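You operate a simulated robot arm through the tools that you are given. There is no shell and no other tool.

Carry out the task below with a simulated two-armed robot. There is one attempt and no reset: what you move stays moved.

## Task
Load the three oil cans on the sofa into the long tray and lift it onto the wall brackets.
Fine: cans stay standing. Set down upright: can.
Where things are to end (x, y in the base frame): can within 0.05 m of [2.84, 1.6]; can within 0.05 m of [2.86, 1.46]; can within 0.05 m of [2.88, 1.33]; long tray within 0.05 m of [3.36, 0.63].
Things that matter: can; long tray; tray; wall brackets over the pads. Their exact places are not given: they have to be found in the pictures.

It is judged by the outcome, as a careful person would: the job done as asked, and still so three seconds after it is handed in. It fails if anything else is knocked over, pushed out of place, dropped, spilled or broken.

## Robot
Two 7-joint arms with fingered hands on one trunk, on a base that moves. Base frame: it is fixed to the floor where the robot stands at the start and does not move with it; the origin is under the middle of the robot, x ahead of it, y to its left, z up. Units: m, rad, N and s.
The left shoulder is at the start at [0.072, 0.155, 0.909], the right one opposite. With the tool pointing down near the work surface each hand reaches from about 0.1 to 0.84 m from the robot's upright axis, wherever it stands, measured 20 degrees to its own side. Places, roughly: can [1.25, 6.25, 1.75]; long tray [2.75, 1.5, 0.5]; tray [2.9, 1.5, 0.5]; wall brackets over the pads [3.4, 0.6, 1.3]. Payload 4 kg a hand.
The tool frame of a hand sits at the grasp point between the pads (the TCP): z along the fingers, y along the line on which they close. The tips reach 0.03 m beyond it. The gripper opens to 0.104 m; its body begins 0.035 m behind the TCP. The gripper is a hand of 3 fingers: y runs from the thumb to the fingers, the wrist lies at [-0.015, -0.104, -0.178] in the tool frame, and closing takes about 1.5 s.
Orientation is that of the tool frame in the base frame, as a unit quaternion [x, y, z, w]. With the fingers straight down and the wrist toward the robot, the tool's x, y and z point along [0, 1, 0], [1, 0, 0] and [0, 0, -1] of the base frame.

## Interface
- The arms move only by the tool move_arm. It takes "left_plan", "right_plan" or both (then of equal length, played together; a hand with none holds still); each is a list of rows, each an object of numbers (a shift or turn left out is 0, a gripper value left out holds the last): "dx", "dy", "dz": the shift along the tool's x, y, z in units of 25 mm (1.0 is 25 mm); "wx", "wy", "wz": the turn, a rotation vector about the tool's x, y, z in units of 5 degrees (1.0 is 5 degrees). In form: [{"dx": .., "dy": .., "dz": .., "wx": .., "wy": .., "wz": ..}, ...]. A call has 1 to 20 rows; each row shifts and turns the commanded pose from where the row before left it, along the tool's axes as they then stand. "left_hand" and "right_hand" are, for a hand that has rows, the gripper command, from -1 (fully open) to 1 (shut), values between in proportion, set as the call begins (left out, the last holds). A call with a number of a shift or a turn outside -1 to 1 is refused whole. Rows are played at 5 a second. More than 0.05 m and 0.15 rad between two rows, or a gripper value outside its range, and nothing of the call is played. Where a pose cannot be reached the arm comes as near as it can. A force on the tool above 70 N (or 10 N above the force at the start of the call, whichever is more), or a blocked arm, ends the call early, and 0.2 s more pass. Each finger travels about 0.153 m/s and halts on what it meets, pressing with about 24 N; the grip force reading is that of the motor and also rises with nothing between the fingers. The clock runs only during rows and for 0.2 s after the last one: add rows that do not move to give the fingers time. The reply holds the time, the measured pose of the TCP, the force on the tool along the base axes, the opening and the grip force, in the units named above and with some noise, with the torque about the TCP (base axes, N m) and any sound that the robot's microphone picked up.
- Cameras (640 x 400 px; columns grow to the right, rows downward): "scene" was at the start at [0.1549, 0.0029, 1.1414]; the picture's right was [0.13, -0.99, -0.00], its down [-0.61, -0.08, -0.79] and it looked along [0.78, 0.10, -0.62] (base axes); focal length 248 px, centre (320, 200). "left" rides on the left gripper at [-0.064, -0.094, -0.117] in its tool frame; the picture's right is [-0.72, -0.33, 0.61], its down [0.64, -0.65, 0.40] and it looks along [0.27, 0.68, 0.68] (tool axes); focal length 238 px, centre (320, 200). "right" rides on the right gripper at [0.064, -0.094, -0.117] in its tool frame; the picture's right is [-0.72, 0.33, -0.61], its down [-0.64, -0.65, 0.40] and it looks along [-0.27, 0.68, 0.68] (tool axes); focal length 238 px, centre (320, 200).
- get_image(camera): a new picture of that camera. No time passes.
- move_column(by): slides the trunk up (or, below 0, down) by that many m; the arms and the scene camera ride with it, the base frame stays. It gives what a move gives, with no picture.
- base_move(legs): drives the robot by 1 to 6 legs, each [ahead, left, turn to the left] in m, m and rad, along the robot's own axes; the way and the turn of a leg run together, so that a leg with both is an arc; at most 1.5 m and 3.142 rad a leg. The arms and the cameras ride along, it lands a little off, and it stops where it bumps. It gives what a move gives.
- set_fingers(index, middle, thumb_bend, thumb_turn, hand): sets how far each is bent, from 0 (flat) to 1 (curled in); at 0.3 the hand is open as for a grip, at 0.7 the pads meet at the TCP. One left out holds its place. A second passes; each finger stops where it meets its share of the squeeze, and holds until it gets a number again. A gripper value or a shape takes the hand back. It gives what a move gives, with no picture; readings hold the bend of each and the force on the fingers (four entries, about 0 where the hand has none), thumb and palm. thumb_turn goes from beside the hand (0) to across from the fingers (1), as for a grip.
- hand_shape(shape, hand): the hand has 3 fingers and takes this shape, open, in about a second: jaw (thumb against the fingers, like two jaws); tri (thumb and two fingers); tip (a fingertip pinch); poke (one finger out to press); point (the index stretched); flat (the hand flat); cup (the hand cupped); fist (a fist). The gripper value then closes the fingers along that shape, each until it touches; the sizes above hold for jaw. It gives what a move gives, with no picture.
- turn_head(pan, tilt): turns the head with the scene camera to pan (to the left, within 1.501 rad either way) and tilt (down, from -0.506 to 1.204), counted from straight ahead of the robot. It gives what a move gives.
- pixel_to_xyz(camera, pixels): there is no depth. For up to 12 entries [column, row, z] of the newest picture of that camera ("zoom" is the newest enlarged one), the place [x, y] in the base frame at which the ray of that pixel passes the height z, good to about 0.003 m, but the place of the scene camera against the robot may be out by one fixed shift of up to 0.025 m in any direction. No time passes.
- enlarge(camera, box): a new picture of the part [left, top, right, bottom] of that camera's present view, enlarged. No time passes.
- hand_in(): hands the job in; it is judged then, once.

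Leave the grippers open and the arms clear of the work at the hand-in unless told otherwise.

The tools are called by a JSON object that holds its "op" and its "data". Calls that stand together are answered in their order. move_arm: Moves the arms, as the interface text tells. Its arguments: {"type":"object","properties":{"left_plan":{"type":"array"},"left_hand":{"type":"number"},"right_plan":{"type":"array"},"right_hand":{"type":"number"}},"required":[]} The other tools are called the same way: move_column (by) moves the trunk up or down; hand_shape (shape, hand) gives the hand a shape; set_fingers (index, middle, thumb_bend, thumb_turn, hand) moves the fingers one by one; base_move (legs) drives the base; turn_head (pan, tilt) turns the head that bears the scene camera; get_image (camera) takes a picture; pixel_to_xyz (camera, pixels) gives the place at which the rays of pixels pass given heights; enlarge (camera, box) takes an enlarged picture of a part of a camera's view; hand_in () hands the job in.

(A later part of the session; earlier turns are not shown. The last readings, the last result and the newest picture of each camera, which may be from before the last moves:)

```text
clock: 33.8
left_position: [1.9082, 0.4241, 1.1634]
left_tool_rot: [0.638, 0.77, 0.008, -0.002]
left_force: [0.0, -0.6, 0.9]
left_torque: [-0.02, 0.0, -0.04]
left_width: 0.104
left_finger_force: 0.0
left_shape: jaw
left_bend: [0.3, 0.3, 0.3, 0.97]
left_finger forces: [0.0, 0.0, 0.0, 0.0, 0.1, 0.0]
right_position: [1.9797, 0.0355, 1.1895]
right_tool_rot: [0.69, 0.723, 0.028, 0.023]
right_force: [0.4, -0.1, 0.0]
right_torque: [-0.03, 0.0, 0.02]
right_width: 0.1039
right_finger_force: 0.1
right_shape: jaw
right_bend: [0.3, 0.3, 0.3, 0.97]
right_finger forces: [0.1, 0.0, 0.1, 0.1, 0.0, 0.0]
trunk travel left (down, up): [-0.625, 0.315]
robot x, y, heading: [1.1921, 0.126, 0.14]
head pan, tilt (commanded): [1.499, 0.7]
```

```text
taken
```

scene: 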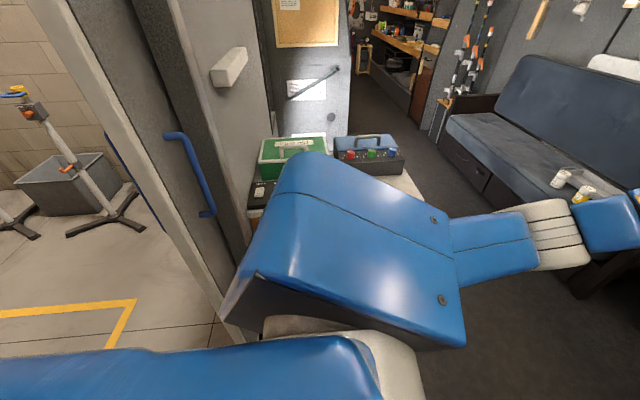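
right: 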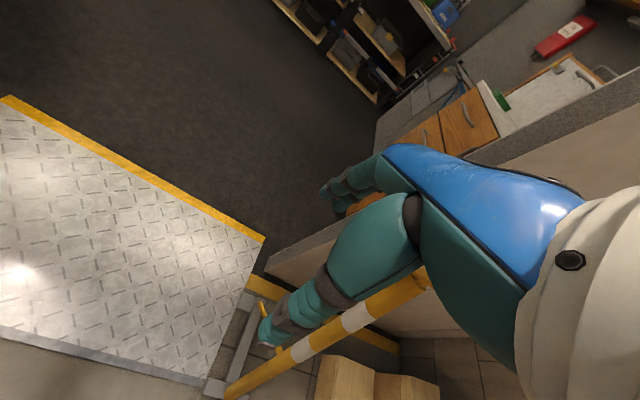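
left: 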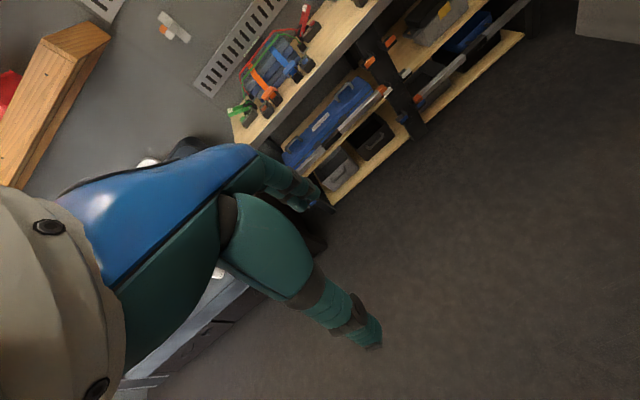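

{"op": "pixel_to_xyz", "data": {"camera": "scene", "pixels": [[258, 275, 1.2], [222, 318, 1.1], [285, 165, 1.2], [225, 290, 0.0], [247, 235, 0.9], [300, 152, 1.2]]}}

{"op": "enlarge", "data": {"camera": "scene", "box": [120, 120, 360, 360]}}

```text
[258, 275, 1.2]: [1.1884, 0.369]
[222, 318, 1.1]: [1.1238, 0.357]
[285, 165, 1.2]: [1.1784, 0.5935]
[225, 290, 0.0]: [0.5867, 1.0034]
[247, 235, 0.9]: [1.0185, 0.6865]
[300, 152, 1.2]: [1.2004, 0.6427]
```

```text
1.67 times, centred on (240, 240) of scene
```

zoom: 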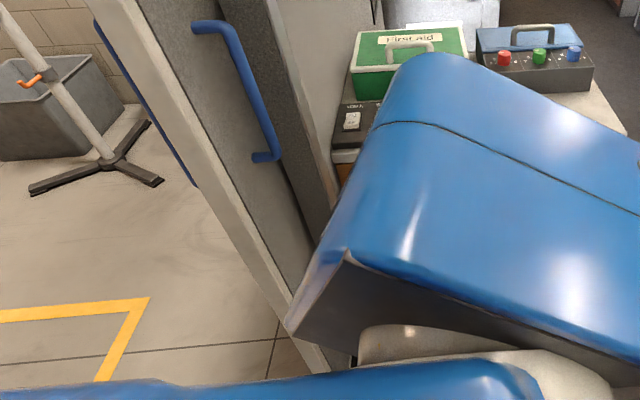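

{"op": "turn_head", "data": {"pan": -1.5, "tilt": 0.7}}

{"op": "enlarge", "data": {"camera": "scene", "box": [300, 120, 540, 360]}}

{"op": "pixel_to_xyz", "data": {"camera": "scene", "pixels": [[442, 292, 1.1], [430, 270, 1.2], [385, 168, 1.2], [335, 168, 1.25], [420, 235, 0.8], [412, 245, 0.5]]}}

```text
clock: 36.4
left_position: [1.9072, 0.4246, 1.1641]
left_tool_rot: [0.638, 0.77, 0.008, -0.002]
left_force: [0.4, -0.5, 0.5]
left_torque: [0.01, -0.01, 0.0]
left_width: 0.1039
left_finger_force: 0.1
left_shape: jaw
left_bend: [0.3, 0.3, 0.3, 0.97]
left_finger forces: [0.1, 0.0, 0.1, 0.1, 0.1, 0.0]
right_position: [1.9807, 0.0349, 1.1883]
right_tool_rot: [0.691, 0.722, 0.028, 0.023]
right_force: [-0.3, 0.6, 0.0]
right_torque: [0.03, -0.04, 0.01]
right_width: 0.1039
right_finger_force: 0.0
right_shape: jaw
right_bend: [0.3, 0.3, 0.3, 0.97]
right_finger forces: [0.1, 0.0, 0.0, 0.0, 0.0, 0.0]
trunk travel left (down, up): [-0.625, 0.315]
robot x, y, heading: [1.1914, 0.1271, 0.134]
head pan, tilt (commanded): [-1.499, 0.7]
```

```text
1.67 times, centred on (420, 240) of scene
```

zoom: 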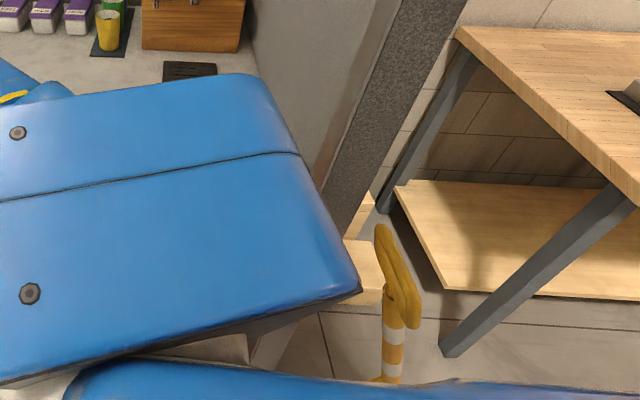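

```text
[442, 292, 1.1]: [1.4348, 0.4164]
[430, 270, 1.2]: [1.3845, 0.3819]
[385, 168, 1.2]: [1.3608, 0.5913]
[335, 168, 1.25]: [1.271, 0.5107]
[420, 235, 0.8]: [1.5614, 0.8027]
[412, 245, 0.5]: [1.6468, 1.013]
```

{"op": "get_image", "data": {"camera": "scene"}}

{"op": "pixel_to_xyz", "data": {"camera": "scene", "pixels": [[435, 290, 1.1], [430, 275, 1.2], [405, 210, 1.2], [385, 168, 1.2], [370, 168, 1.25], [335, 168, 1.25], [420, 235, 0.8], [445, 165, 1.1], [450, 190, 1.0]]}}

```text
taken
```

scene: 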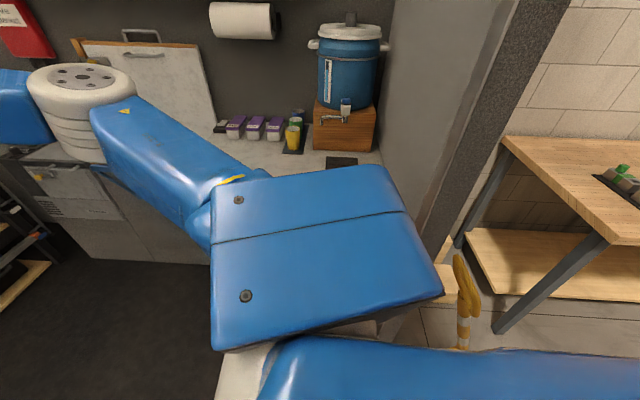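

```text
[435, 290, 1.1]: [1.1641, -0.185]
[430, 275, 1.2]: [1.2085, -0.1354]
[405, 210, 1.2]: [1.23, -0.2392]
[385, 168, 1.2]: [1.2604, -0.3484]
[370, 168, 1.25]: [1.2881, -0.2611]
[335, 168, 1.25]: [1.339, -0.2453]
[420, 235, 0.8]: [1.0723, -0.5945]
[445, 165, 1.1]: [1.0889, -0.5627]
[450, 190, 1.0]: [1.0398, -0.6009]
```

Both shoulder blocks are within a few cm of the jambs. I test each arm separately: first the right arm, small steps forward and to the left.

{"op": "move_arm", "data": {"right_plan": [{"dy": 0.2}, {"dy": 0.2}, {"dy": 0.2}]}}

{"op": "move_arm", "data": {"left_plan": [{"dy": 0.2}, {"dy": 0.2}, {"dy": 0.2}]}}

```text
clock: 37.1
left_position: [1.8868, 0.4234, 1.177]
left_tool_rot: [0.637, 0.77, 0.017, 0.005]
left_force: [-0.4, 1.4, 0.1]
left_torque: [-0.02, 0.0, 0.0]
left_width: 0.1038
left_finger_force: 0.1
left_shape: jaw
left_bend: [0.3, 0.3, 0.3, 0.97]
left_finger forces: [0.0, 0.1, 0.0, 0.0, 0.0, 0.1]
right_position: [1.9709, 0.0324, 1.2041]
right_tool_rot: [0.69, 0.722, 0.036, 0.03]
right_force: [0.5, 0.9, -0.6]
right_torque: [-0.05, 0.01, -0.01]
right_width: 0.1039
right_finger_force: 0.0
right_shape: jaw
right_bend: [0.3, 0.3, 0.3, 0.98]
right_finger forces: [0.0, 0.0, 0.0, 0.1, 0.0, 0.0]
trunk travel left (down, up): [-0.625, 0.315]
robot x, y, heading: [1.1886, 0.1255, 0.144]
head pan, tilt (commanded): [-1.499, 0.7]
stopped in row 3 (right hand): the arm was blocked; the commanded pose is now the measured one
```

```text
clock: 37.9
left_position: [1.9027, 0.4245, 1.1763]
left_tool_rot: [0.638, 0.77, 0.016, 0.004]
left_force: [0.3, -0.5, 0.7]
left_torque: [-0.02, 0.01, 0.0]
left_width: 0.1035
left_finger_force: 0.0
left_shape: jaw
left_bend: [0.3, 0.3, 0.3, 0.97]
left_finger forces: [0.0, 0.1, 0.0, 0.0, 0.1, 0.0]
right_position: [1.9714, 0.0325, 1.2028]
right_tool_rot: [0.69, 0.722, 0.035, 0.028]
right_force: [0.0, 0.8, -1.0]
right_torque: [0.0, 0.06, 0.03]
right_width: 0.1037
right_finger_force: 0.1
right_shape: jaw
right_bend: [0.3, 0.3, 0.3, 0.98]
right_finger forces: [0.0, 0.0, 0.0, 0.1, 0.1, 0.0]
trunk travel left (down, up): [-0.625, 0.315]
robot x, y, heading: [1.187, 0.1272, 0.143]
head pan, tilt (commanded): [-1.499, 0.7]
```

{"op": "turn_head", "data": {"pan": 1.5, "tilt": 0.9}}

{"op": "get_image", "data": {"camera": "scene"}}

{"op": "turn_head", "data": {"pan": 0.0, "tilt": 1.0}}

{"op": "get_image", "data": {"camera": "scene"}}

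```text
clock: 40.5
left_position: [1.9028, 0.4265, 1.1754]
left_tool_rot: [0.638, 0.77, 0.014, 0.004]
left_force: [0.2, 0.2, -0.4]
left_torque: [-0.02, 0.02, -0.01]
left_width: 0.104
left_finger_force: 0.0
left_shape: jaw
left_bend: [0.3, 0.3, 0.3, 0.97]
left_finger forces: [0.0, 0.1, 0.0, 0.0, 0.1, 0.0]
right_position: [1.9723, 0.0336, 1.2004]
right_tool_rot: [0.69, 0.722, 0.035, 0.028]
right_force: [-0.1, 0.3, -0.1]
right_torque: [0.0, 0.04, 0.02]
right_width: 0.104
right_finger_force: 0.0
right_shape: jaw
right_bend: [0.3, 0.3, 0.3, 0.98]
right_finger forces: [0.0, 0.0, 0.1, 0.0, 0.1, 0.0]
trunk travel left (down, up): [-0.625, 0.315]
robot x, y, heading: [1.1853, 0.1257, 0.14]
head pan, tilt (commanded): [1.499, 0.901]
```

```text
taken
```

scene: 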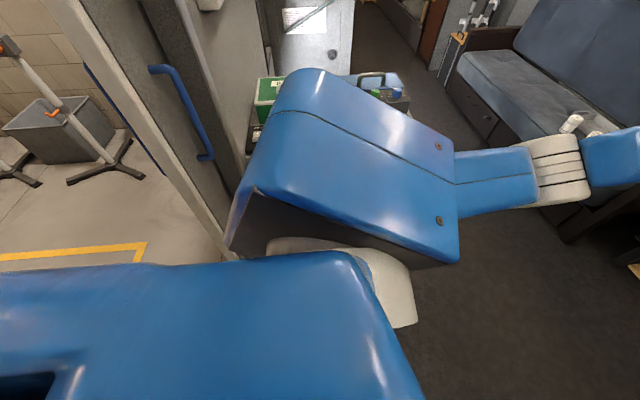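

```text
clock: 42.1
left_position: [1.9029, 0.4257, 1.1749]
left_tool_rot: [0.638, 0.77, 0.016, 0.003]
left_force: [0.1, -0.1, -0.3]
left_torque: [0.0, -0.03, -0.03]
left_width: 0.1041
left_finger_force: 0.1
left_shape: jaw
left_bend: [0.3, 0.3, 0.3, 0.97]
left_finger forces: [0.0, 0.1, 0.1, 0.1, 0.0, 0.0]
right_position: [1.9724, 0.0327, 1.202]
right_tool_rot: [0.69, 0.722, 0.035, 0.029]
right_force: [-0.2, 0.4, -0.2]
right_torque: [0.01, 0.01, -0.01]
right_width: 0.1043
right_finger_force: 0.0
right_shape: jaw
right_bend: [0.3, 0.3, 0.3, 0.98]
right_finger forces: [0.0, 0.1, 0.0, 0.0, 0.0, 0.0]
trunk travel left (down, up): [-0.625, 0.315]
robot x, y, heading: [1.1873, 0.128, 0.143]
head pan, tilt (commanded): [0.0, 1.0]
```

```text
taken
```

scene: 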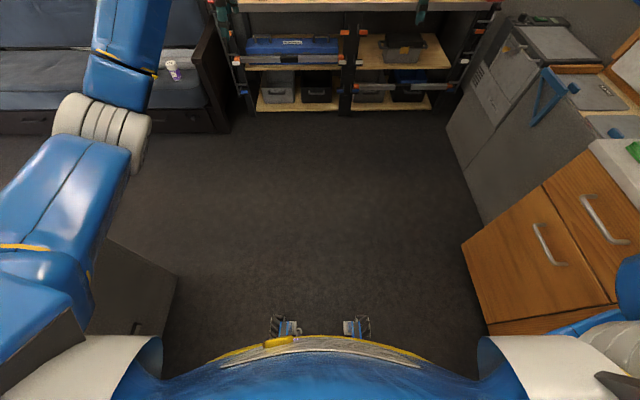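

{"op": "turn_head", "data": {"pan": -0.5, "tilt": 0.4}}

{"op": "get_image", "data": {"camera": "scene"}}

{"op": "turn_head", "data": {"pan": -1.0, "tilt": 1.1}}

{"op": "get_image", "data": {"camera": "scene"}}

```text
clock: 43.1
left_position: [1.9034, 0.4255, 1.1755]
left_tool_rot: [0.638, 0.77, 0.015, 0.004]
left_force: [-0.2, 1.1, 0.4]
left_torque: [-0.04, 0.0, -0.02]
left_width: 0.1039
left_finger_force: 0.0
left_shape: jaw
left_bend: [0.3, 0.3, 0.3, 0.97]
left_finger forces: [0.0, 0.1, 0.0, 0.0, 0.1, 0.1]
right_position: [1.9725, 0.0335, 1.2021]
right_tool_rot: [0.69, 0.722, 0.034, 0.028]
right_force: [-0.2, -1.3, -0.5]
right_torque: [0.01, 0.0, -0.02]
right_width: 0.1039
right_finger_force: 0.2
right_shape: jaw
right_bend: [0.3, 0.3, 0.3, 0.98]
right_finger forces: [0.0, 0.1, 0.1, 0.0, 0.1, 0.1]
trunk travel left (down, up): [-0.625, 0.315]
robot x, y, heading: [1.1877, 0.1297, 0.142]
head pan, tilt (commanded): [-0.499, 0.4]
```

```text
taken
```

scene: 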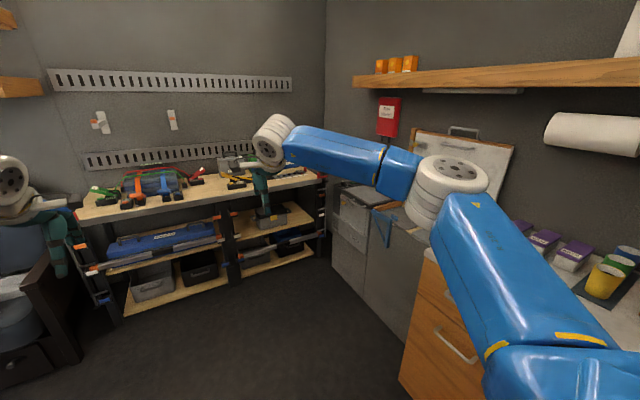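

```text
clock: 44.1
left_position: [1.904, 0.4251, 1.1769]
left_tool_rot: [0.638, 0.77, 0.016, 0.004]
left_force: [1.3, 0.6, -0.6]
left_torque: [-0.02, 0.01, -0.01]
left_width: 0.104
left_finger_force: 0.0
left_shape: jaw
left_bend: [0.3, 0.3, 0.3, 0.97]
left_finger forces: [0.0, 0.0, 0.0, 0.0, 0.1, 0.1]
right_position: [1.9735, 0.0336, 1.2018]
right_tool_rot: [0.69, 0.722, 0.034, 0.028]
right_force: [1.1, -0.3, -0.6]
right_torque: [-0.01, 0.02, -0.05]
right_width: 0.104
right_finger_force: 0.0
right_shape: jaw
right_bend: [0.3, 0.3, 0.3, 0.98]
right_finger forces: [0.0, 0.0, 0.0, 0.1, 0.0, 0.0]
trunk travel left (down, up): [-0.625, 0.315]
robot x, y, heading: [1.1923, 0.1296, 0.143]
head pan, tilt (commanded): [-1.0, 1.1]
```

```text
taken
```

scene: 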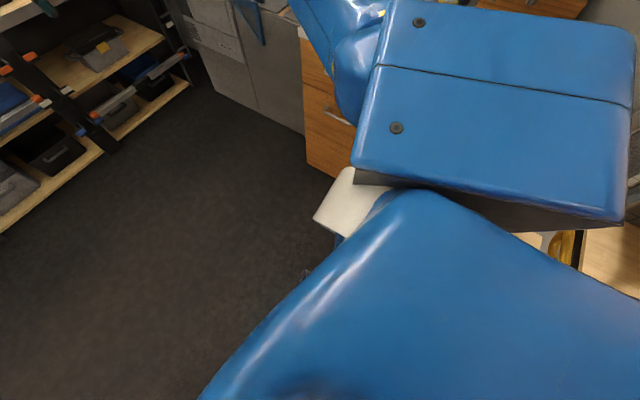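

{"op": "enlarge", "data": {"camera": "scene", "box": [480, 0, 640, 280]}}

{"op": "pixel_to_xyz", "data": {"camera": "scene", "pixels": [[635, 40, 1.25], [628, 220, 1.25], [380, 20, 1.25], [355, 170, 1.25], [635, 40, 1.2], [628, 220, 1.2]]}}

{"op": "turn_head", "data": {"pan": -1.5, "tilt": 1.0}}

{"op": "get_image", "data": {"camera": "scene"}}

```text
1.43 times, centred on (560, 140) of scene
```

zoom: 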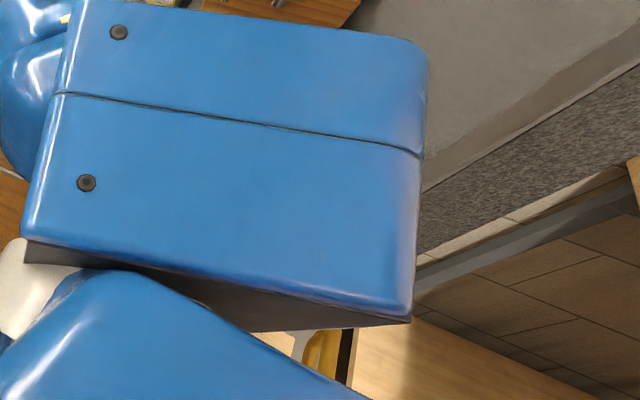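

```text
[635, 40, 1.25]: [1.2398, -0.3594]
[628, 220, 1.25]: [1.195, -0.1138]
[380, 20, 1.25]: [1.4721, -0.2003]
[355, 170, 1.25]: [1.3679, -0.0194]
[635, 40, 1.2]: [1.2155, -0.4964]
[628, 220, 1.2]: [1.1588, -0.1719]
```

```text
clock: 45.1
left_position: [1.9023, 0.4254, 1.1758]
left_tool_rot: [0.638, 0.77, 0.016, 0.003]
left_force: [-0.1, 0.6, 0.5]
left_torque: [0.02, 0.01, 0.01]
left_width: 0.104
left_finger_force: 0.1
left_shape: jaw
left_bend: [0.3, 0.3, 0.3, 0.97]
left_finger forces: [0.0, 0.0, 0.1, 0.1, 0.0, 0.1]
right_position: [1.973, 0.0333, 1.2014]
right_tool_rot: [0.691, 0.722, 0.034, 0.029]
right_force: [-0.3, 0.0, -0.7]
right_torque: [-0.02, -0.03, -0.02]
right_width: 0.1041
right_finger_force: 0.0
right_shape: jaw
right_bend: [0.3, 0.3, 0.3, 0.98]
right_finger forces: [0.0, 0.0, 0.0, 0.0, 0.1, 0.0]
trunk travel left (down, up): [-0.625, 0.315]
robot x, y, heading: [1.1867, 0.1289, 0.142]
head pan, tilt (commanded): [-1.499, 1.0]
```

```text
taken
```

scene: 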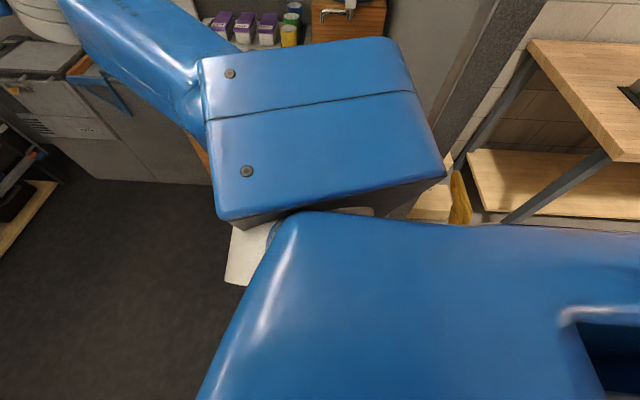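

{"op": "pixel_to_xyz", "data": {"camera": "scene", "pixels": [[400, 38, 1.28], [400, 38, 1.2], [442, 175, 1.28], [198, 55, 1.28], [212, 218, 1.28], [430, 110, 1.2], [430, 110, 1.1], [430, 110, 1.0], [455, 150, 1.2], [455, 150, 1.1], [455, 150, 1.0]]}}

```text
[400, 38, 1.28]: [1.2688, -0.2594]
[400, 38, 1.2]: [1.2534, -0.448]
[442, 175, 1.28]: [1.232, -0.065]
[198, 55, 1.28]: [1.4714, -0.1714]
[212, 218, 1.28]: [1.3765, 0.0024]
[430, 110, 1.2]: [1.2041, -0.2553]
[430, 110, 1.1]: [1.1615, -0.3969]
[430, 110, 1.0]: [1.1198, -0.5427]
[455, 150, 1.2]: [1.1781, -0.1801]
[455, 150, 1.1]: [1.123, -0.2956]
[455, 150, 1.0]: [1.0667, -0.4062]
```

No clear contact is visible; the hands rose and moved back together, which looks like the whole robot rocked backward on the ramp's top edge when I pulled the arms in. I test with a small drive ahead.

{"op": "base_move", "data": {"legs": [[0.08, 0, 0]]}}

```text
clock: 46.5
left_position: [1.9468, 0.4329, 1.1923]
left_tool_rot: [0.637, 0.77, 0.027, 0.013]
left_force: [0.7, 0.7, -0.2]
left_torque: [-0.01, 0.04, 0.0]
left_width: 0.1039
left_finger_force: 0.0
left_shape: jaw
left_bend: [0.3, 0.3, 0.3, 0.97]
left_finger forces: [0.0, 0.0, 0.0, 0.0, 0.0, 0.0]
right_position: [2.0164, 0.0406, 1.2196]
right_tool_rot: [0.69, 0.721, 0.046, 0.039]
right_force: [0.0, 1.2, -0.6]
right_torque: [0.01, -0.01, 0.02]
right_width: 0.1043
right_finger_force: 0.0
right_shape: jaw
right_bend: [0.3, 0.3, 0.3, 0.98]
right_finger forces: [0.0, 0.0, 0.0, 0.0, 0.1, 0.1]
trunk travel left (down, up): [-0.625, 0.315]
robot x, y, heading: [1.2669, 0.1388, 0.141]
head pan, tilt (commanded): [-1.499, 1.0]
stopped in leg 1: the robot was blocked; the commanded pose is now the measured one
```

{"op": "turn_head", "data": {"pan": 0.0, "tilt": 1.2}}

{"op": "get_image", "data": {"camera": "scene"}}

{"op": "enlarge", "data": {"camera": "scene", "box": [220, 200, 420, 320]}}

```text
clock: 48.1
left_position: [1.9412, 0.4317, 1.1971]
left_tool_rot: [0.637, 0.77, 0.029, 0.014]
left_force: [0.4, 0.4, 0.0]
left_torque: [0.02, 0.02, -0.01]
left_width: 0.1038
left_finger_force: 0.0
left_shape: jaw
left_bend: [0.3, 0.3, 0.3, 0.97]
left_finger forces: [0.0, 0.0, 0.1, 0.0, 0.1, 0.1]
right_position: [2.0105, 0.0374, 1.2254]
right_tool_rot: [0.69, 0.721, 0.048, 0.04]
right_force: [-0.2, -0.3, -0.1]
right_torque: [0.02, 0.0, 0.06]
right_width: 0.1039
right_finger_force: 0.0
right_shape: jaw
right_bend: [0.3, 0.3, 0.3, 0.98]
right_finger forces: [0.0, 0.1, 0.0, 0.0, 0.0, 0.1]
trunk travel left (down, up): [-0.625, 0.315]
robot x, y, heading: [1.268, 0.1408, 0.142]
head pan, tilt (commanded): [0.0, 1.201]
```

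```text
taken
```

scene: 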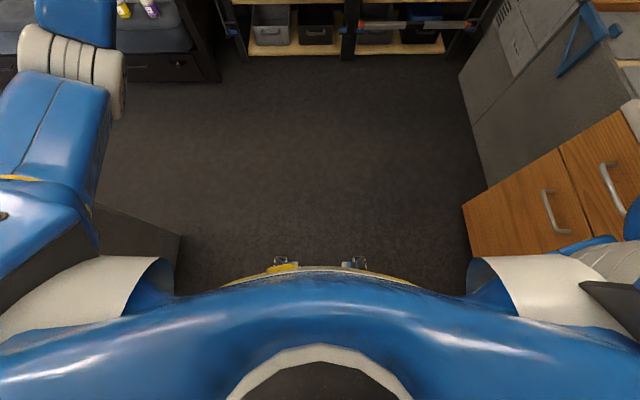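

```text
3.20 times, centred on (320, 260) of scene
```

zoom: 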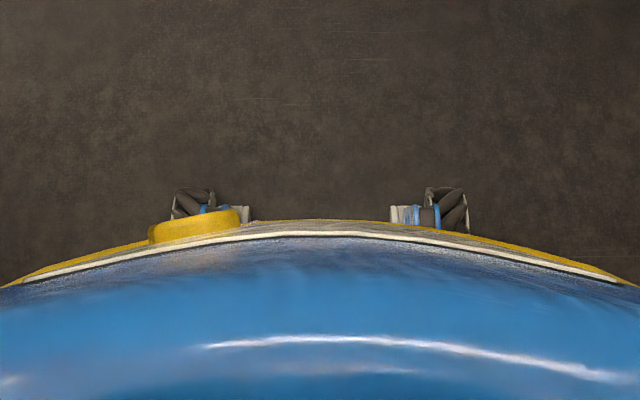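

{"op": "turn_head", "data": {"pan": -0.6, "tilt": 1.0}}

{"op": "get_image", "data": {"camera": "scene"}}

{"op": "turn_head", "data": {"pan": 0.7, "tilt": 1.0}}

{"op": "get_image", "data": {"camera": "scene"}}

```text
clock: 49.1
left_position: [1.9422, 0.4319, 1.1968]
left_tool_rot: [0.637, 0.77, 0.029, 0.014]
left_force: [-0.3, 0.5, -0.6]
left_torque: [0.01, 0.0, 0.0]
left_width: 0.1042
left_finger_force: 0.1
left_shape: jaw
left_bend: [0.3, 0.3, 0.3, 0.97]
left_finger forces: [0.1, 0.1, 0.0, 0.0, 0.1, 0.0]
right_position: [2.0112, 0.0381, 1.2237]
right_tool_rot: [0.69, 0.721, 0.048, 0.041]
right_force: [-0.5, -0.5, -0.2]
right_torque: [0.01, -0.01, 0.01]
right_width: 0.1041
right_finger_force: 0.0
right_shape: jaw
right_bend: [0.3, 0.3, 0.3, 0.98]
right_finger forces: [0.0, 0.1, 0.0, 0.0, 0.1, 0.0]
trunk travel left (down, up): [-0.625, 0.315]
robot x, y, heading: [1.2683, 0.1357, 0.141]
head pan, tilt (commanded): [-0.6, 1.0]
```

```text
taken
```

scene: 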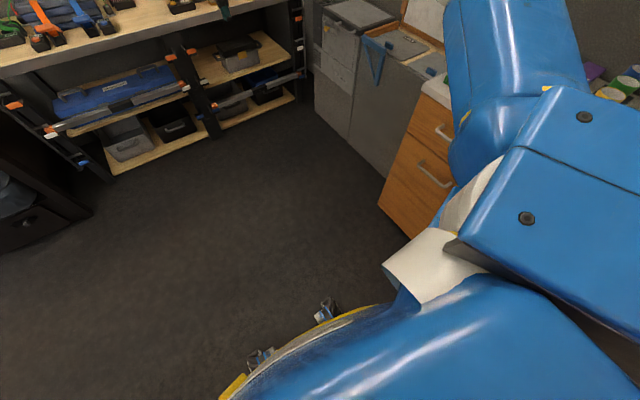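

```text
clock: 50.5
left_position: [1.9422, 0.4313, 1.1969]
left_tool_rot: [0.637, 0.77, 0.029, 0.015]
left_force: [-0.2, 0.6, -0.5]
left_torque: [0.01, 0.02, 0.0]
left_width: 0.1039
left_finger_force: 0.1
left_shape: jaw
left_bend: [0.3, 0.3, 0.3, 0.97]
left_finger forces: [0.1, 0.0, 0.0, 0.1, 0.1, 0.0]
right_position: [2.0117, 0.0375, 1.2241]
right_tool_rot: [0.69, 0.721, 0.047, 0.04]
right_force: [0.4, -1.0, -0.4]
right_torque: [0.0, 0.02, 0.03]
right_width: 0.1042
right_finger_force: 0.1
right_shape: jaw
right_bend: [0.3, 0.3, 0.3, 0.98]
right_finger forces: [0.1, 0.0, 0.1, 0.0, 0.1, 0.1]
trunk travel left (down, up): [-0.625, 0.315]
robot x, y, heading: [1.2657, 0.1417, 0.142]
head pan, tilt (commanded): [0.7, 1.0]
```

```text
taken
```

scene: 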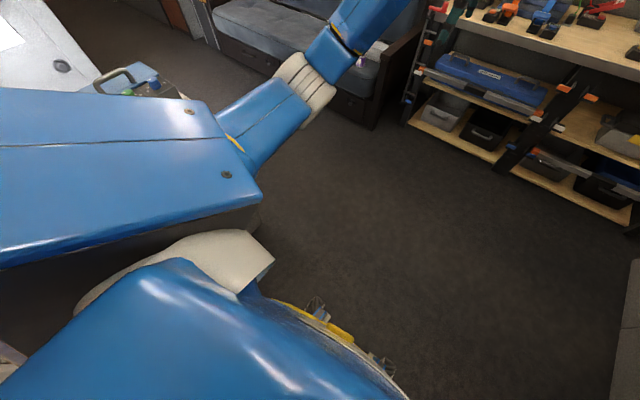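

{"op": "turn_head", "data": {"pan": 1.5, "tilt": 0.8}}

{"op": "get_image", "data": {"camera": "scene"}}

{"op": "enlarge", "data": {"camera": "scene", "box": [80, 60, 340, 260]}}

```text
clock: 51.7
left_position: [1.9423, 0.4313, 1.1961]
left_tool_rot: [0.637, 0.77, 0.029, 0.014]
left_force: [0.6, -0.1, 0.2]
left_torque: [0.02, 0.0, -0.01]
left_width: 0.104
left_finger_force: 0.0
left_shape: jaw
left_bend: [0.3, 0.3, 0.3, 0.97]
left_finger forces: [0.0, 0.1, 0.1, 0.0, 0.0, 0.0]
right_position: [2.0108, 0.039, 1.2237]
right_tool_rot: [0.69, 0.721, 0.049, 0.041]
right_force: [-0.6, -0.5, 0.2]
right_torque: [0.04, -0.02, 0.02]
right_width: 0.1042
right_finger_force: 0.0
right_shape: jaw
right_bend: [0.3, 0.3, 0.3, 0.98]
right_finger forces: [0.1, 0.0, 0.0, 0.1, 0.1, 0.1]
trunk travel left (down, up): [-0.625, 0.315]
robot x, y, heading: [1.2657, 0.1386, 0.141]
head pan, tilt (commanded): [1.499, 0.799]
```

```text
taken
```

scene: 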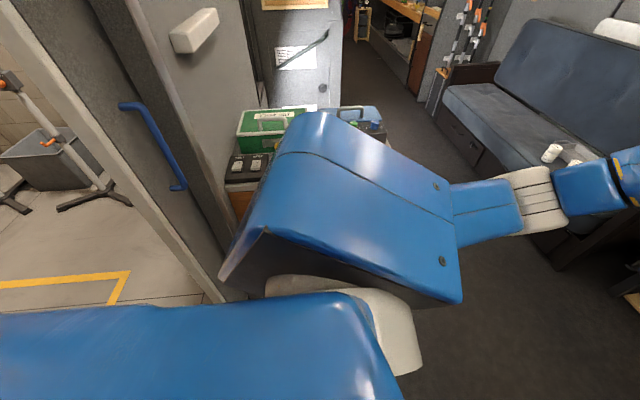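

```text
2.00 times, centred on (210, 160) of scene
```

zoom: 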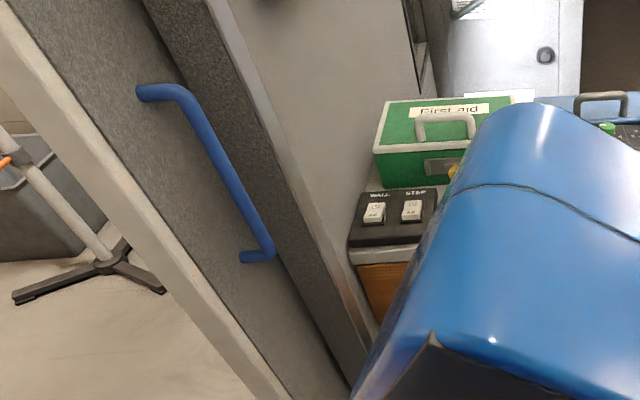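

{"op": "pixel_to_xyz", "data": {"camera": "scene", "pixels": [[240, 135, 1.0], [240, 135, 1.1], [303, 113, 1.27], [320, 115, 1.27], [275, 155, 1.27], [228, 187, 0.9], [434, 190, 1.27], [262, 232, 1.27], [462, 300, 1.15], [500, 178, 1.2]]}}

{"op": "turn_head", "data": {"pan": 0.2, "tilt": -0.4}}

{"op": "get_image", "data": {"camera": "scene"}}

```text
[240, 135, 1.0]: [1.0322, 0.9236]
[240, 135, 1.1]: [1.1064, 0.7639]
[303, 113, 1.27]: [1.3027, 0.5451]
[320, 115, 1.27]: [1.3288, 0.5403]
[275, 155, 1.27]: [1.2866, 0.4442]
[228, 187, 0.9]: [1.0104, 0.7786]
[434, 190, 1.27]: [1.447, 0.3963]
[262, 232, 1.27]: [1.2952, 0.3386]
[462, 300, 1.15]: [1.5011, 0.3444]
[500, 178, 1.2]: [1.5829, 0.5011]
```

```text
clock: 53.1
left_position: [1.9424, 0.4301, 1.1973]
left_tool_rot: [0.636, 0.771, 0.029, 0.014]
left_force: [-0.6, 0.3, -0.5]
left_torque: [-0.02, -0.01, 0.01]
left_width: 0.1039
left_finger_force: 0.1
left_shape: jaw
left_bend: [0.3, 0.3, 0.3, 0.97]
left_finger forces: [0.0, 0.0, 0.0, 0.1, 0.1, 0.0]
right_position: [2.0121, 0.0386, 1.2231]
right_tool_rot: [0.69, 0.721, 0.048, 0.041]
right_force: [-0.2, -0.6, -0.4]
right_torque: [-0.01, -0.03, 0.03]
right_width: 0.1039
right_finger_force: 0.0
right_shape: jaw
right_bend: [0.3, 0.3, 0.3, 0.98]
right_finger forces: [0.1, 0.1, 0.1, 0.1, 0.0, 0.0]
trunk travel left (down, up): [-0.625, 0.315]
robot x, y, heading: [1.2656, 0.1367, 0.139]
head pan, tilt (commanded): [0.201, -0.4]
```

```text
taken
```

scene: 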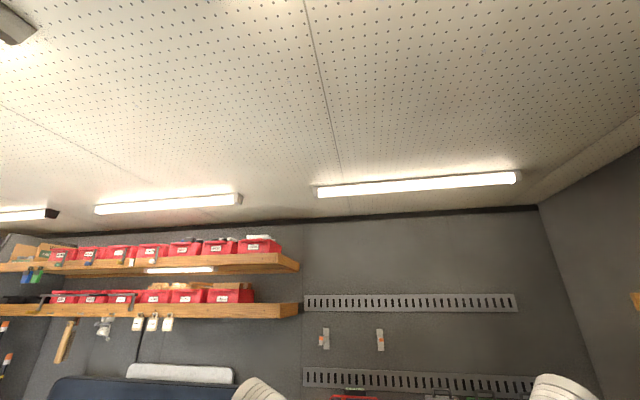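

The ceiling is clear. I test another small drive ahead while watching the hand heights (pitch).

{"op": "base_move", "data": {"legs": [[0.05, 0, 0]]}}

```text
clock: 54.1
left_position: [1.9805, 0.4373, 1.2032]
left_tool_rot: [0.637, 0.77, 0.033, 0.017]
left_force: [-0.3, 0.5, 0.4]
left_torque: [0.0, 0.0, 0.0]
left_width: 0.1039
left_finger_force: 0.0
left_shape: jaw
left_bend: [0.3, 0.3, 0.3, 0.97]
left_finger forces: [0.0, 0.0, 0.0, 0.1, 0.0, 0.0]
right_position: [2.05, 0.0425, 1.2316]
right_tool_rot: [0.689, 0.721, 0.052, 0.044]
right_force: [-0.6, -0.6, 0.1]
right_torque: [0.02, -0.02, 0.03]
right_width: 0.1039
right_finger_force: 0.0
right_shape: jaw
right_bend: [0.3, 0.3, 0.3, 0.98]
right_finger forces: [0.0, 0.0, 0.1, 0.0, 0.0, 0.1]
trunk travel left (down, up): [-0.625, 0.315]
robot x, y, heading: [1.3171, 0.1472, 0.141]
head pan, tilt (commanded): [0.201, -0.4]
```

{"op": "base_move", "data": {"legs": [[0.1, 0, 0]]}}

```text
clock: 55.2
left_position: [2.0703, 0.4483, 1.2078]
left_tool_rot: [0.636, 0.771, 0.037, 0.02]
left_force: [1.1, -0.3, 0.0]
left_torque: [0.02, -0.02, 0.0]
left_width: 0.1038
left_finger_force: 0.0
left_shape: jaw
left_bend: [0.3, 0.3, 0.3, 0.97]
left_finger forces: [0.1, 0.0, 0.0, 0.0, 0.0, 0.1]
right_position: [2.1387, 0.0549, 1.2332]
right_tool_rot: [0.688, 0.722, 0.056, 0.046]
right_force: [0.6, 0.8, -0.3]
right_torque: [0.02, -0.03, 0.05]
right_width: 0.104
right_finger_force: 0.0
right_shape: jaw
right_bend: [0.3, 0.3, 0.3, 0.98]
right_finger forces: [0.0, 0.1, 0.0, 0.0, 0.0, 0.0]
trunk travel left (down, up): [-0.625, 0.315]
robot x, y, heading: [1.4163, 0.1588, 0.142]
head pan, tilt (commanded): [0.201, -0.4]
```

{"op": "base_move", "data": {"legs": [[0.15, 0, 0]]}}

```text
clock: 56.6
left_position: [2.2145, 0.4717, 1.2087]
left_tool_rot: [0.637, 0.77, 0.037, 0.022]
left_force: [0.1, -0.5, 0.0]
left_torque: [-0.02, 0.0, -0.03]
left_width: 0.104
left_finger_force: 0.0
left_shape: jaw
left_bend: [0.3, 0.3, 0.3, 0.97]
left_finger forces: [0.0, 0.0, 0.1, 0.0, 0.1, 0.0]
right_position: [2.2839, 0.0775, 1.2368]
right_tool_rot: [0.688, 0.721, 0.057, 0.048]
right_force: [-0.2, -0.3, -0.5]
right_torque: [0.04, 0.0, -0.01]
right_width: 0.1038
right_finger_force: 0.0
right_shape: jaw
right_bend: [0.3, 0.3, 0.3, 0.98]
right_finger forces: [0.1, 0.1, 0.0, 0.0, 0.0, 0.0]
trunk travel left (down, up): [-0.625, 0.315]
robot x, y, heading: [1.5639, 0.182, 0.138]
head pan, tilt (commanded): [0.201, -0.4]
```

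Driving now works without stops. I continue ahead 0.4 m to clear the counter on the left.

{"op": "base_move", "data": {"legs": [[0.4, 0, 0]]}}

{"op": "turn_head", "data": {"pan": 0.9, "tilt": 0.6}}

{"op": "get_image", "data": {"camera": "scene"}}

```text
clock: 59.0
left_position: [2.6018, 0.5286, 1.209]
left_tool_rot: [0.635, 0.771, 0.038, 0.022]
left_force: [0.1, 0.6, -0.5]
left_torque: [0.04, 0.0, 0.01]
left_width: 0.1039
left_finger_force: 0.0
left_shape: jaw
left_bend: [0.3, 0.3, 0.3, 0.97]
left_finger forces: [0.0, 0.0, 0.0, 0.1, 0.0, 0.0]
right_position: [2.671, 0.1358, 1.2376]
right_tool_rot: [0.688, 0.722, 0.058, 0.048]
right_force: [1.0, 0.5, 0.6]
right_torque: [0.0, 0.01, -0.01]
right_width: 0.1039
right_finger_force: 0.1
right_shape: jaw
right_bend: [0.3, 0.3, 0.3, 0.98]
right_finger forces: [0.0, 0.1, 0.1, 0.0, 0.0, 0.0]
trunk travel left (down, up): [-0.625, 0.315]
robot x, y, heading: [1.9538, 0.2383, 0.143]
head pan, tilt (commanded): [0.201, -0.4]
```

```text
clock: 60.3
left_position: [2.6015, 0.5288, 1.2097]
left_tool_rot: [0.636, 0.771, 0.038, 0.022]
left_force: [-0.6, 1.0, 0.3]
left_torque: [0.01, -0.02, -0.04]
left_width: 0.1039
left_finger_force: 0.0
left_shape: jaw
left_bend: [0.3, 0.3, 0.3, 0.97]
left_finger forces: [0.0, 0.0, 0.0, 0.0, 0.0, 0.0]
right_position: [2.6718, 0.1353, 1.238]
right_tool_rot: [0.688, 0.722, 0.058, 0.049]
right_force: [-0.3, 0.0, 0.3]
right_torque: [-0.01, 0.02, -0.01]
right_width: 0.1041
right_finger_force: 0.1
right_shape: jaw
right_bend: [0.3, 0.3, 0.3, 0.98]
right_finger forces: [0.1, 0.1, 0.1, 0.0, 0.0, 0.0]
trunk travel left (down, up): [-0.625, 0.315]
robot x, y, heading: [1.9577, 0.2382, 0.147]
head pan, tilt (commanded): [0.901, 0.6]
```

```text
taken
```

scene: 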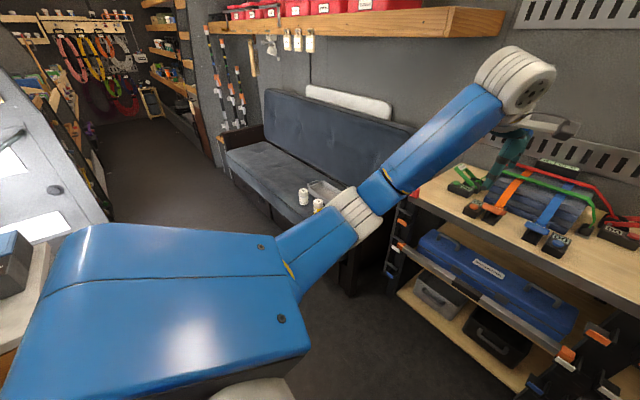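

I'm past the counter. I retract the arms 0.15 m and level the hands again (left pitched by ≈4.6°, right by ≈8.6°), there's free room here.

{"op": "move_arm", "data": {"left_plan": [{"dy": -1, "wx": 0.155, "wy": -0.06, "wz": 0.09}, {"dy": -1, "wx": 0.155, "wy": -0.06, "wz": 0.09}, {"dy": -1, "wx": 0.155, "wy": -0.06, "wz": 0.09}, {"dy": -1, "wx": 0.155, "wy": -0.06, "wz": 0.09}, {"dy": -1, "wx": 0.155, "wy": -0.06, "wz": 0.09}, {"dy": -1, "wx": 0.155, "wy": -0.06, "wz": 0.09}], "right_plan": [{"dy": -1, "wx": 0.29, "wy": -0.03, "wz": -0.185}, {"dy": -1, "wx": 0.29, "wy": -0.03, "wz": -0.185}, {"dy": -1, "wx": 0.29, "wy": -0.03, "wz": -0.185}, {"dy": -1, "wx": 0.29, "wy": -0.03, "wz": -0.185}, {"dy": -1, "wx": 0.29, "wy": -0.03, "wz": -0.185}, {"dy": -1, "wx": 0.29, "wy": -0.03, "wz": -0.185}]}}

```text
clock: 61.7
left_position: [2.4513, 0.5027, 1.2018]
left_tool_rot: [0.653, 0.757, -0.002, 0.008]
left_force: [0.7, 0.2, 0.6]
left_torque: [-0.02, -0.03, -0.01]
left_width: 0.1038
left_finger_force: 0.1
left_shape: jaw
left_bend: [0.3, 0.3, 0.3, 0.97]
left_finger forces: [0.0, 0.0, 0.1, 0.0, 0.0, 0.1]
right_position: [2.5215, 0.1236, 1.2255]
right_tool_rot: [0.655, 0.756, -0.004, 0.004]
right_force: [-0.8, 0.2, 0.5]
right_torque: [0.0, -0.03, -0.02]
right_width: 0.104
right_finger_force: 0.1
right_shape: jaw
right_bend: [0.3, 0.3, 0.3, 0.98]
right_finger forces: [0.0, 0.0, 0.0, 0.1, 0.0, 0.0]
trunk travel left (down, up): [-0.625, 0.315]
robot x, y, heading: [1.9551, 0.235, 0.143]
head pan, tilt (commanded): [0.901, 0.6]
```

{"op": "turn_head", "data": {"pan": 1.5, "tilt": 0.7}}

{"op": "get_image", "data": {"camera": "scene"}}

```text
clock: 62.7
left_position: [2.4539, 0.5029, 1.2]
left_tool_rot: [0.654, 0.756, -0.004, 0.008]
left_force: [0.2, 0.0, -0.1]
left_torque: [-0.01, 0.01, -0.02]
left_width: 0.1041
left_finger_force: 0.1
left_shape: jaw
left_bend: [0.3, 0.3, 0.3, 0.97]
left_finger forces: [0.0, 0.0, 0.0, 0.0, 0.0, 0.0]
right_position: [2.525, 0.1224, 1.2248]
right_tool_rot: [0.654, 0.756, -0.006, 0.003]
right_force: [-0.7, 0.4, 0.2]
right_torque: [-0.01, 0.0, 0.02]
right_width: 0.1041
right_finger_force: 0.0
right_shape: jaw
right_bend: [0.3, 0.3, 0.3, 0.98]
right_finger forces: [0.1, 0.1, 0.0, 0.0, 0.0, 0.0]
trunk travel left (down, up): [-0.625, 0.315]
robot x, y, heading: [1.9556, 0.2378, 0.147]
head pan, tilt (commanded): [1.499, 0.7]
```

```text
taken
```

scene: 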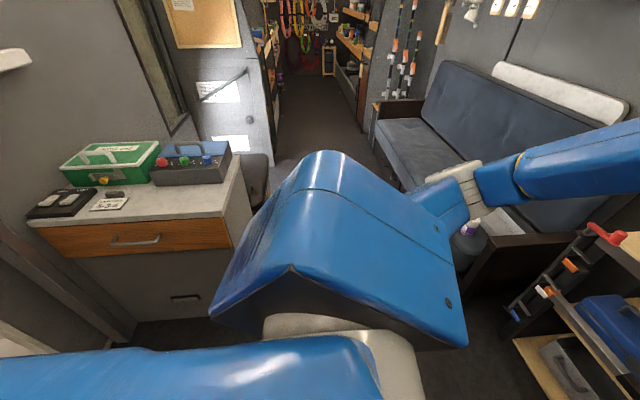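

{"op": "enlarge", "data": {"camera": "scene", "box": [180, 80, 420, 280]}}

{"op": "pixel_to_xyz", "data": {"camera": "scene", "pixels": [[230, 216, 0.9], [230, 216, 0.85], [245, 160, 0.85], [232, 247, 0.75], [34, 222, 0.85], [215, 320, 0.0], [205, 318, 0.0], [265, 160, 0.6]]}}

```text
2.00 times, centred on (300, 180) of scene
```

zoom: 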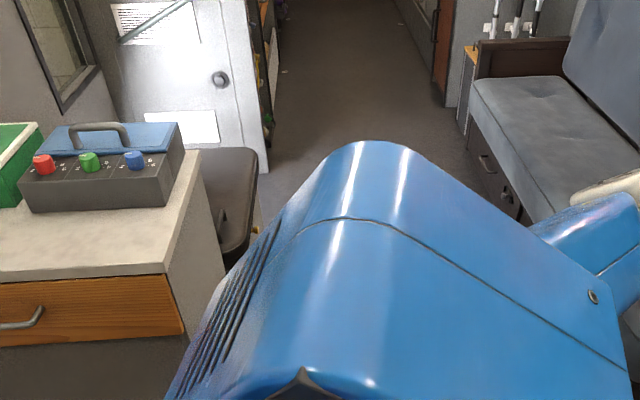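

```text
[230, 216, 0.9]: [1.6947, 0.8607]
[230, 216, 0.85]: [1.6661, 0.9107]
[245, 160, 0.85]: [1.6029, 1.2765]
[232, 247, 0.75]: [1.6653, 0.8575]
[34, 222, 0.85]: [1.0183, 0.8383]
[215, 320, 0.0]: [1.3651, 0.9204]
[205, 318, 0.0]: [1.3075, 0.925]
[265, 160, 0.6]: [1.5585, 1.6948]
```

{"op": "turn_head", "data": {"pan": 0.9, "tilt": 0.75}}

{"op": "get_image", "data": {"camera": "scene"}}

{"op": "enlarge", "data": {"camera": "scene", "box": [200, 80, 440, 280]}}

```text
clock: 63.7
left_position: [2.4546, 0.5022, 1.2003]
left_tool_rot: [0.654, 0.756, -0.003, 0.008]
left_force: [-0.9, -0.1, -0.3]
left_torque: [-0.02, 0.01, 0.0]
left_width: 0.1039
left_finger_force: 0.1
left_shape: jaw
left_bend: [0.3, 0.3, 0.3, 0.97]
left_finger forces: [0.0, 0.1, 0.0, 0.1, 0.1, 0.0]
right_position: [2.5228, 0.1235, 1.2255]
right_tool_rot: [0.654, 0.756, -0.004, 0.004]
right_force: [-0.5, 0.0, 0.9]
right_torque: [-0.01, -0.04, -0.02]
right_width: 0.1041
right_finger_force: 0.1
right_shape: jaw
right_bend: [0.3, 0.3, 0.3, 0.98]
right_finger forces: [0.0, 0.1, 0.0, 0.0, 0.0, 0.1]
trunk travel left (down, up): [-0.625, 0.315]
robot x, y, heading: [1.9571, 0.2368, 0.144]
head pan, tilt (commanded): [0.901, 0.75]
```

```text
taken
```

scene: 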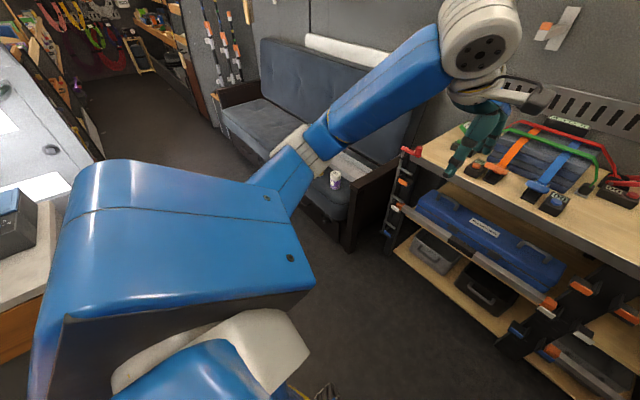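

```text
2.00 times, centred on (320, 180) of scene
```

zoom: 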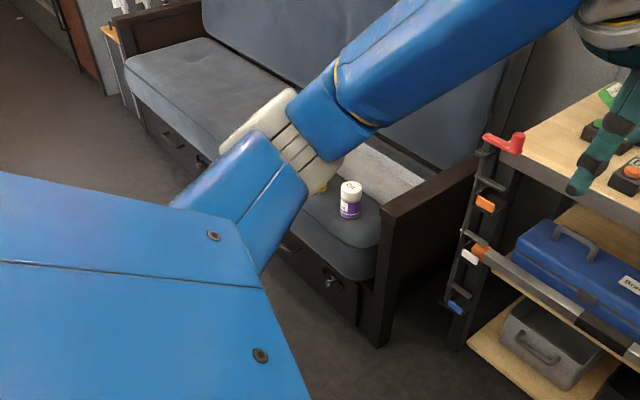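

{"op": "pixel_to_xyz", "data": {"camera": "scene", "pixels": [[350, 254, 0.0], [339, 252, 0.0], [220, 157, 0.0], [335, 190, 0.37], [336, 173, 0.46], [225, 128, 0.3], [388, 238, 0.0]]}}

```text
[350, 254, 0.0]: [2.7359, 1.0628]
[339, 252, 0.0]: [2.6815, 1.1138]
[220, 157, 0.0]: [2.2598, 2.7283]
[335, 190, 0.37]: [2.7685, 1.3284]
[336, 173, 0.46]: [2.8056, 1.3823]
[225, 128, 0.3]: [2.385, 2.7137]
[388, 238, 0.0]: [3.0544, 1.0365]
```

The purple can stands near (2.77, 1.33) on the seat (z ≈ 0.37), and the sofa's front is near u ≈ 2.75 along my heading. I drive 0.28 m ahead first to get clear of the counter end, then sideways left.

{"op": "move_arm", "data": {"left_plan": [{"dy": -1}, {"dy": -1}, {"dy": -1}], "right_plan": [{"dy": -1}, {"dy": -1}, {"dy": -1}]}}

{"op": "base_move", "data": {"legs": [[0.26, 0, 0]]}}

{"op": "turn_head", "data": {"pan": 1.5, "tilt": 0.7}}

{"op": "get_image", "data": {"camera": "scene"}}

```text
clock: 64.5
left_position: [2.3788, 0.4914, 1.2011]
left_tool_rot: [0.654, 0.757, -0.004, 0.008]
left_force: [-0.1, -0.3, 0.5]
left_torque: [-0.02, -0.02, -0.01]
left_width: 0.104
left_finger_force: 0.1
left_shape: jaw
left_bend: [0.3, 0.3, 0.3, 0.97]
left_finger forces: [0.0, 0.1, 0.0, 0.1, 0.0, 0.0]
right_position: [2.4471, 0.1125, 1.226]
right_tool_rot: [0.654, 0.757, -0.004, 0.004]
right_force: [0.3, 0.2, 0.5]
right_torque: [0.03, -0.05, -0.01]
right_width: 0.104
right_finger_force: 0.1
right_shape: jaw
right_bend: [0.3, 0.3, 0.3, 0.98]
right_finger forces: [0.0, 0.0, 0.0, 0.0, 0.0, 0.0]
trunk travel left (down, up): [-0.625, 0.315]
robot x, y, heading: [1.9522, 0.2367, 0.142]
head pan, tilt (commanded): [0.901, 0.75]
```

```text
clock: 66.4
left_position: [2.6389, 0.5294, 1.2034]
left_tool_rot: [0.654, 0.756, -0.002, 0.008]
left_force: [0.0, -0.5, 0.2]
left_torque: [0.01, -0.04, -0.01]
left_width: 0.1039
left_finger_force: 0.1
left_shape: jaw
left_bend: [0.3, 0.3, 0.3, 0.97]
left_finger forces: [0.1, 0.0, 0.0, 0.1, 0.1, 0.1]
right_position: [2.7075, 0.1496, 1.2257]
right_tool_rot: [0.654, 0.757, -0.005, 0.005]
right_force: [-0.3, -0.4, -0.2]
right_torque: [-0.03, 0.03, 0.01]
right_width: 0.1038
right_finger_force: 0.1
right_shape: jaw
right_bend: [0.3, 0.3, 0.3, 0.98]
right_finger forces: [0.0, 0.0, 0.1, 0.1, 0.1, 0.0]
trunk travel left (down, up): [-0.625, 0.315]
robot x, y, heading: [2.215, 0.2723, 0.147]
head pan, tilt (commanded): [0.901, 0.75]
```

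```text
clock: 67.4
left_position: [2.6413, 0.5298, 1.2021]
left_tool_rot: [0.654, 0.756, -0.003, 0.009]
left_force: [0.6, 0.0, -0.2]
left_torque: [-0.02, 0.0, -0.02]
left_width: 0.104
left_finger_force: 0.0
left_shape: jaw
left_bend: [0.3, 0.3, 0.3, 0.97]
left_finger forces: [0.0, 0.0, 0.0, 0.1, 0.1, 0.0]
right_position: [2.7094, 0.1507, 1.2256]
right_tool_rot: [0.655, 0.756, -0.004, 0.005]
right_force: [-0.1, 0.6, -0.3]
right_torque: [0.0, 0.0, -0.01]
right_width: 0.1038
right_finger_force: 0.1
right_shape: jaw
right_bend: [0.3, 0.3, 0.3, 0.98]
right_finger forces: [0.1, 0.1, 0.1, 0.0, 0.0, 0.0]
trunk travel left (down, up): [-0.625, 0.315]
robot x, y, heading: [2.2135, 0.2791, 0.145]
head pan, tilt (commanded): [1.499, 0.7]
```

```text
taken
```

scene: 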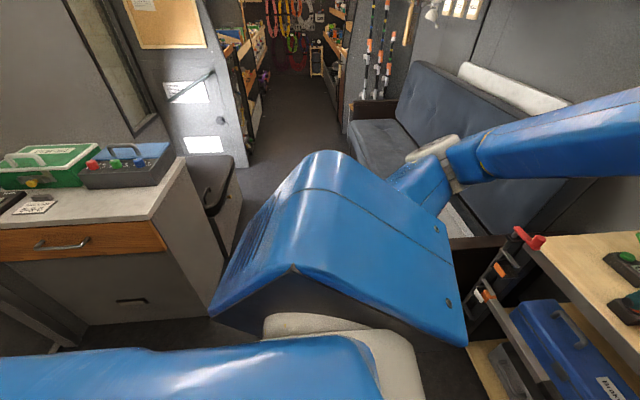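

{"op": "pixel_to_xyz", "data": {"camera": "scene", "pixels": [[152, 221, 0.85], [183, 158, 0.85], [235, 158, 0.75], [235, 158, 0.5], [243, 205, 0.4], [232, 250, 0.0], [460, 235, 0.45], [515, 232, 0.9]]}}

{"op": "enlarge", "data": {"camera": "scene", "box": [130, 120, 290, 280]}}

```text
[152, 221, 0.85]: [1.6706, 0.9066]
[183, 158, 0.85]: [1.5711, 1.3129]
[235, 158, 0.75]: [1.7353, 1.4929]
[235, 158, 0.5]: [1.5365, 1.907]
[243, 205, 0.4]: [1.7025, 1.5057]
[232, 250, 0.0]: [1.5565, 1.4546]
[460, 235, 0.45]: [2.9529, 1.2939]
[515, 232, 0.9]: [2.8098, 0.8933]
```

```text
2.50 times, centred on (210, 200) of scene
```

zoom: 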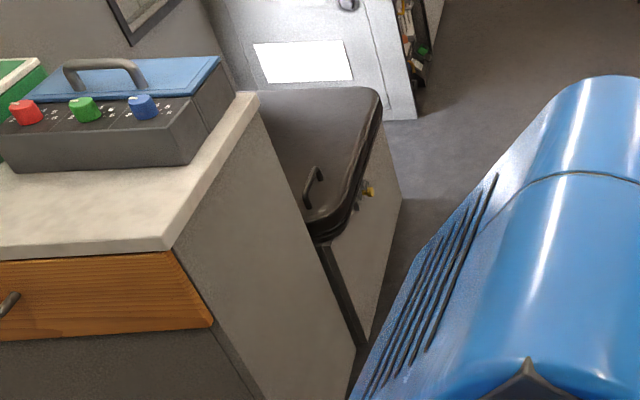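

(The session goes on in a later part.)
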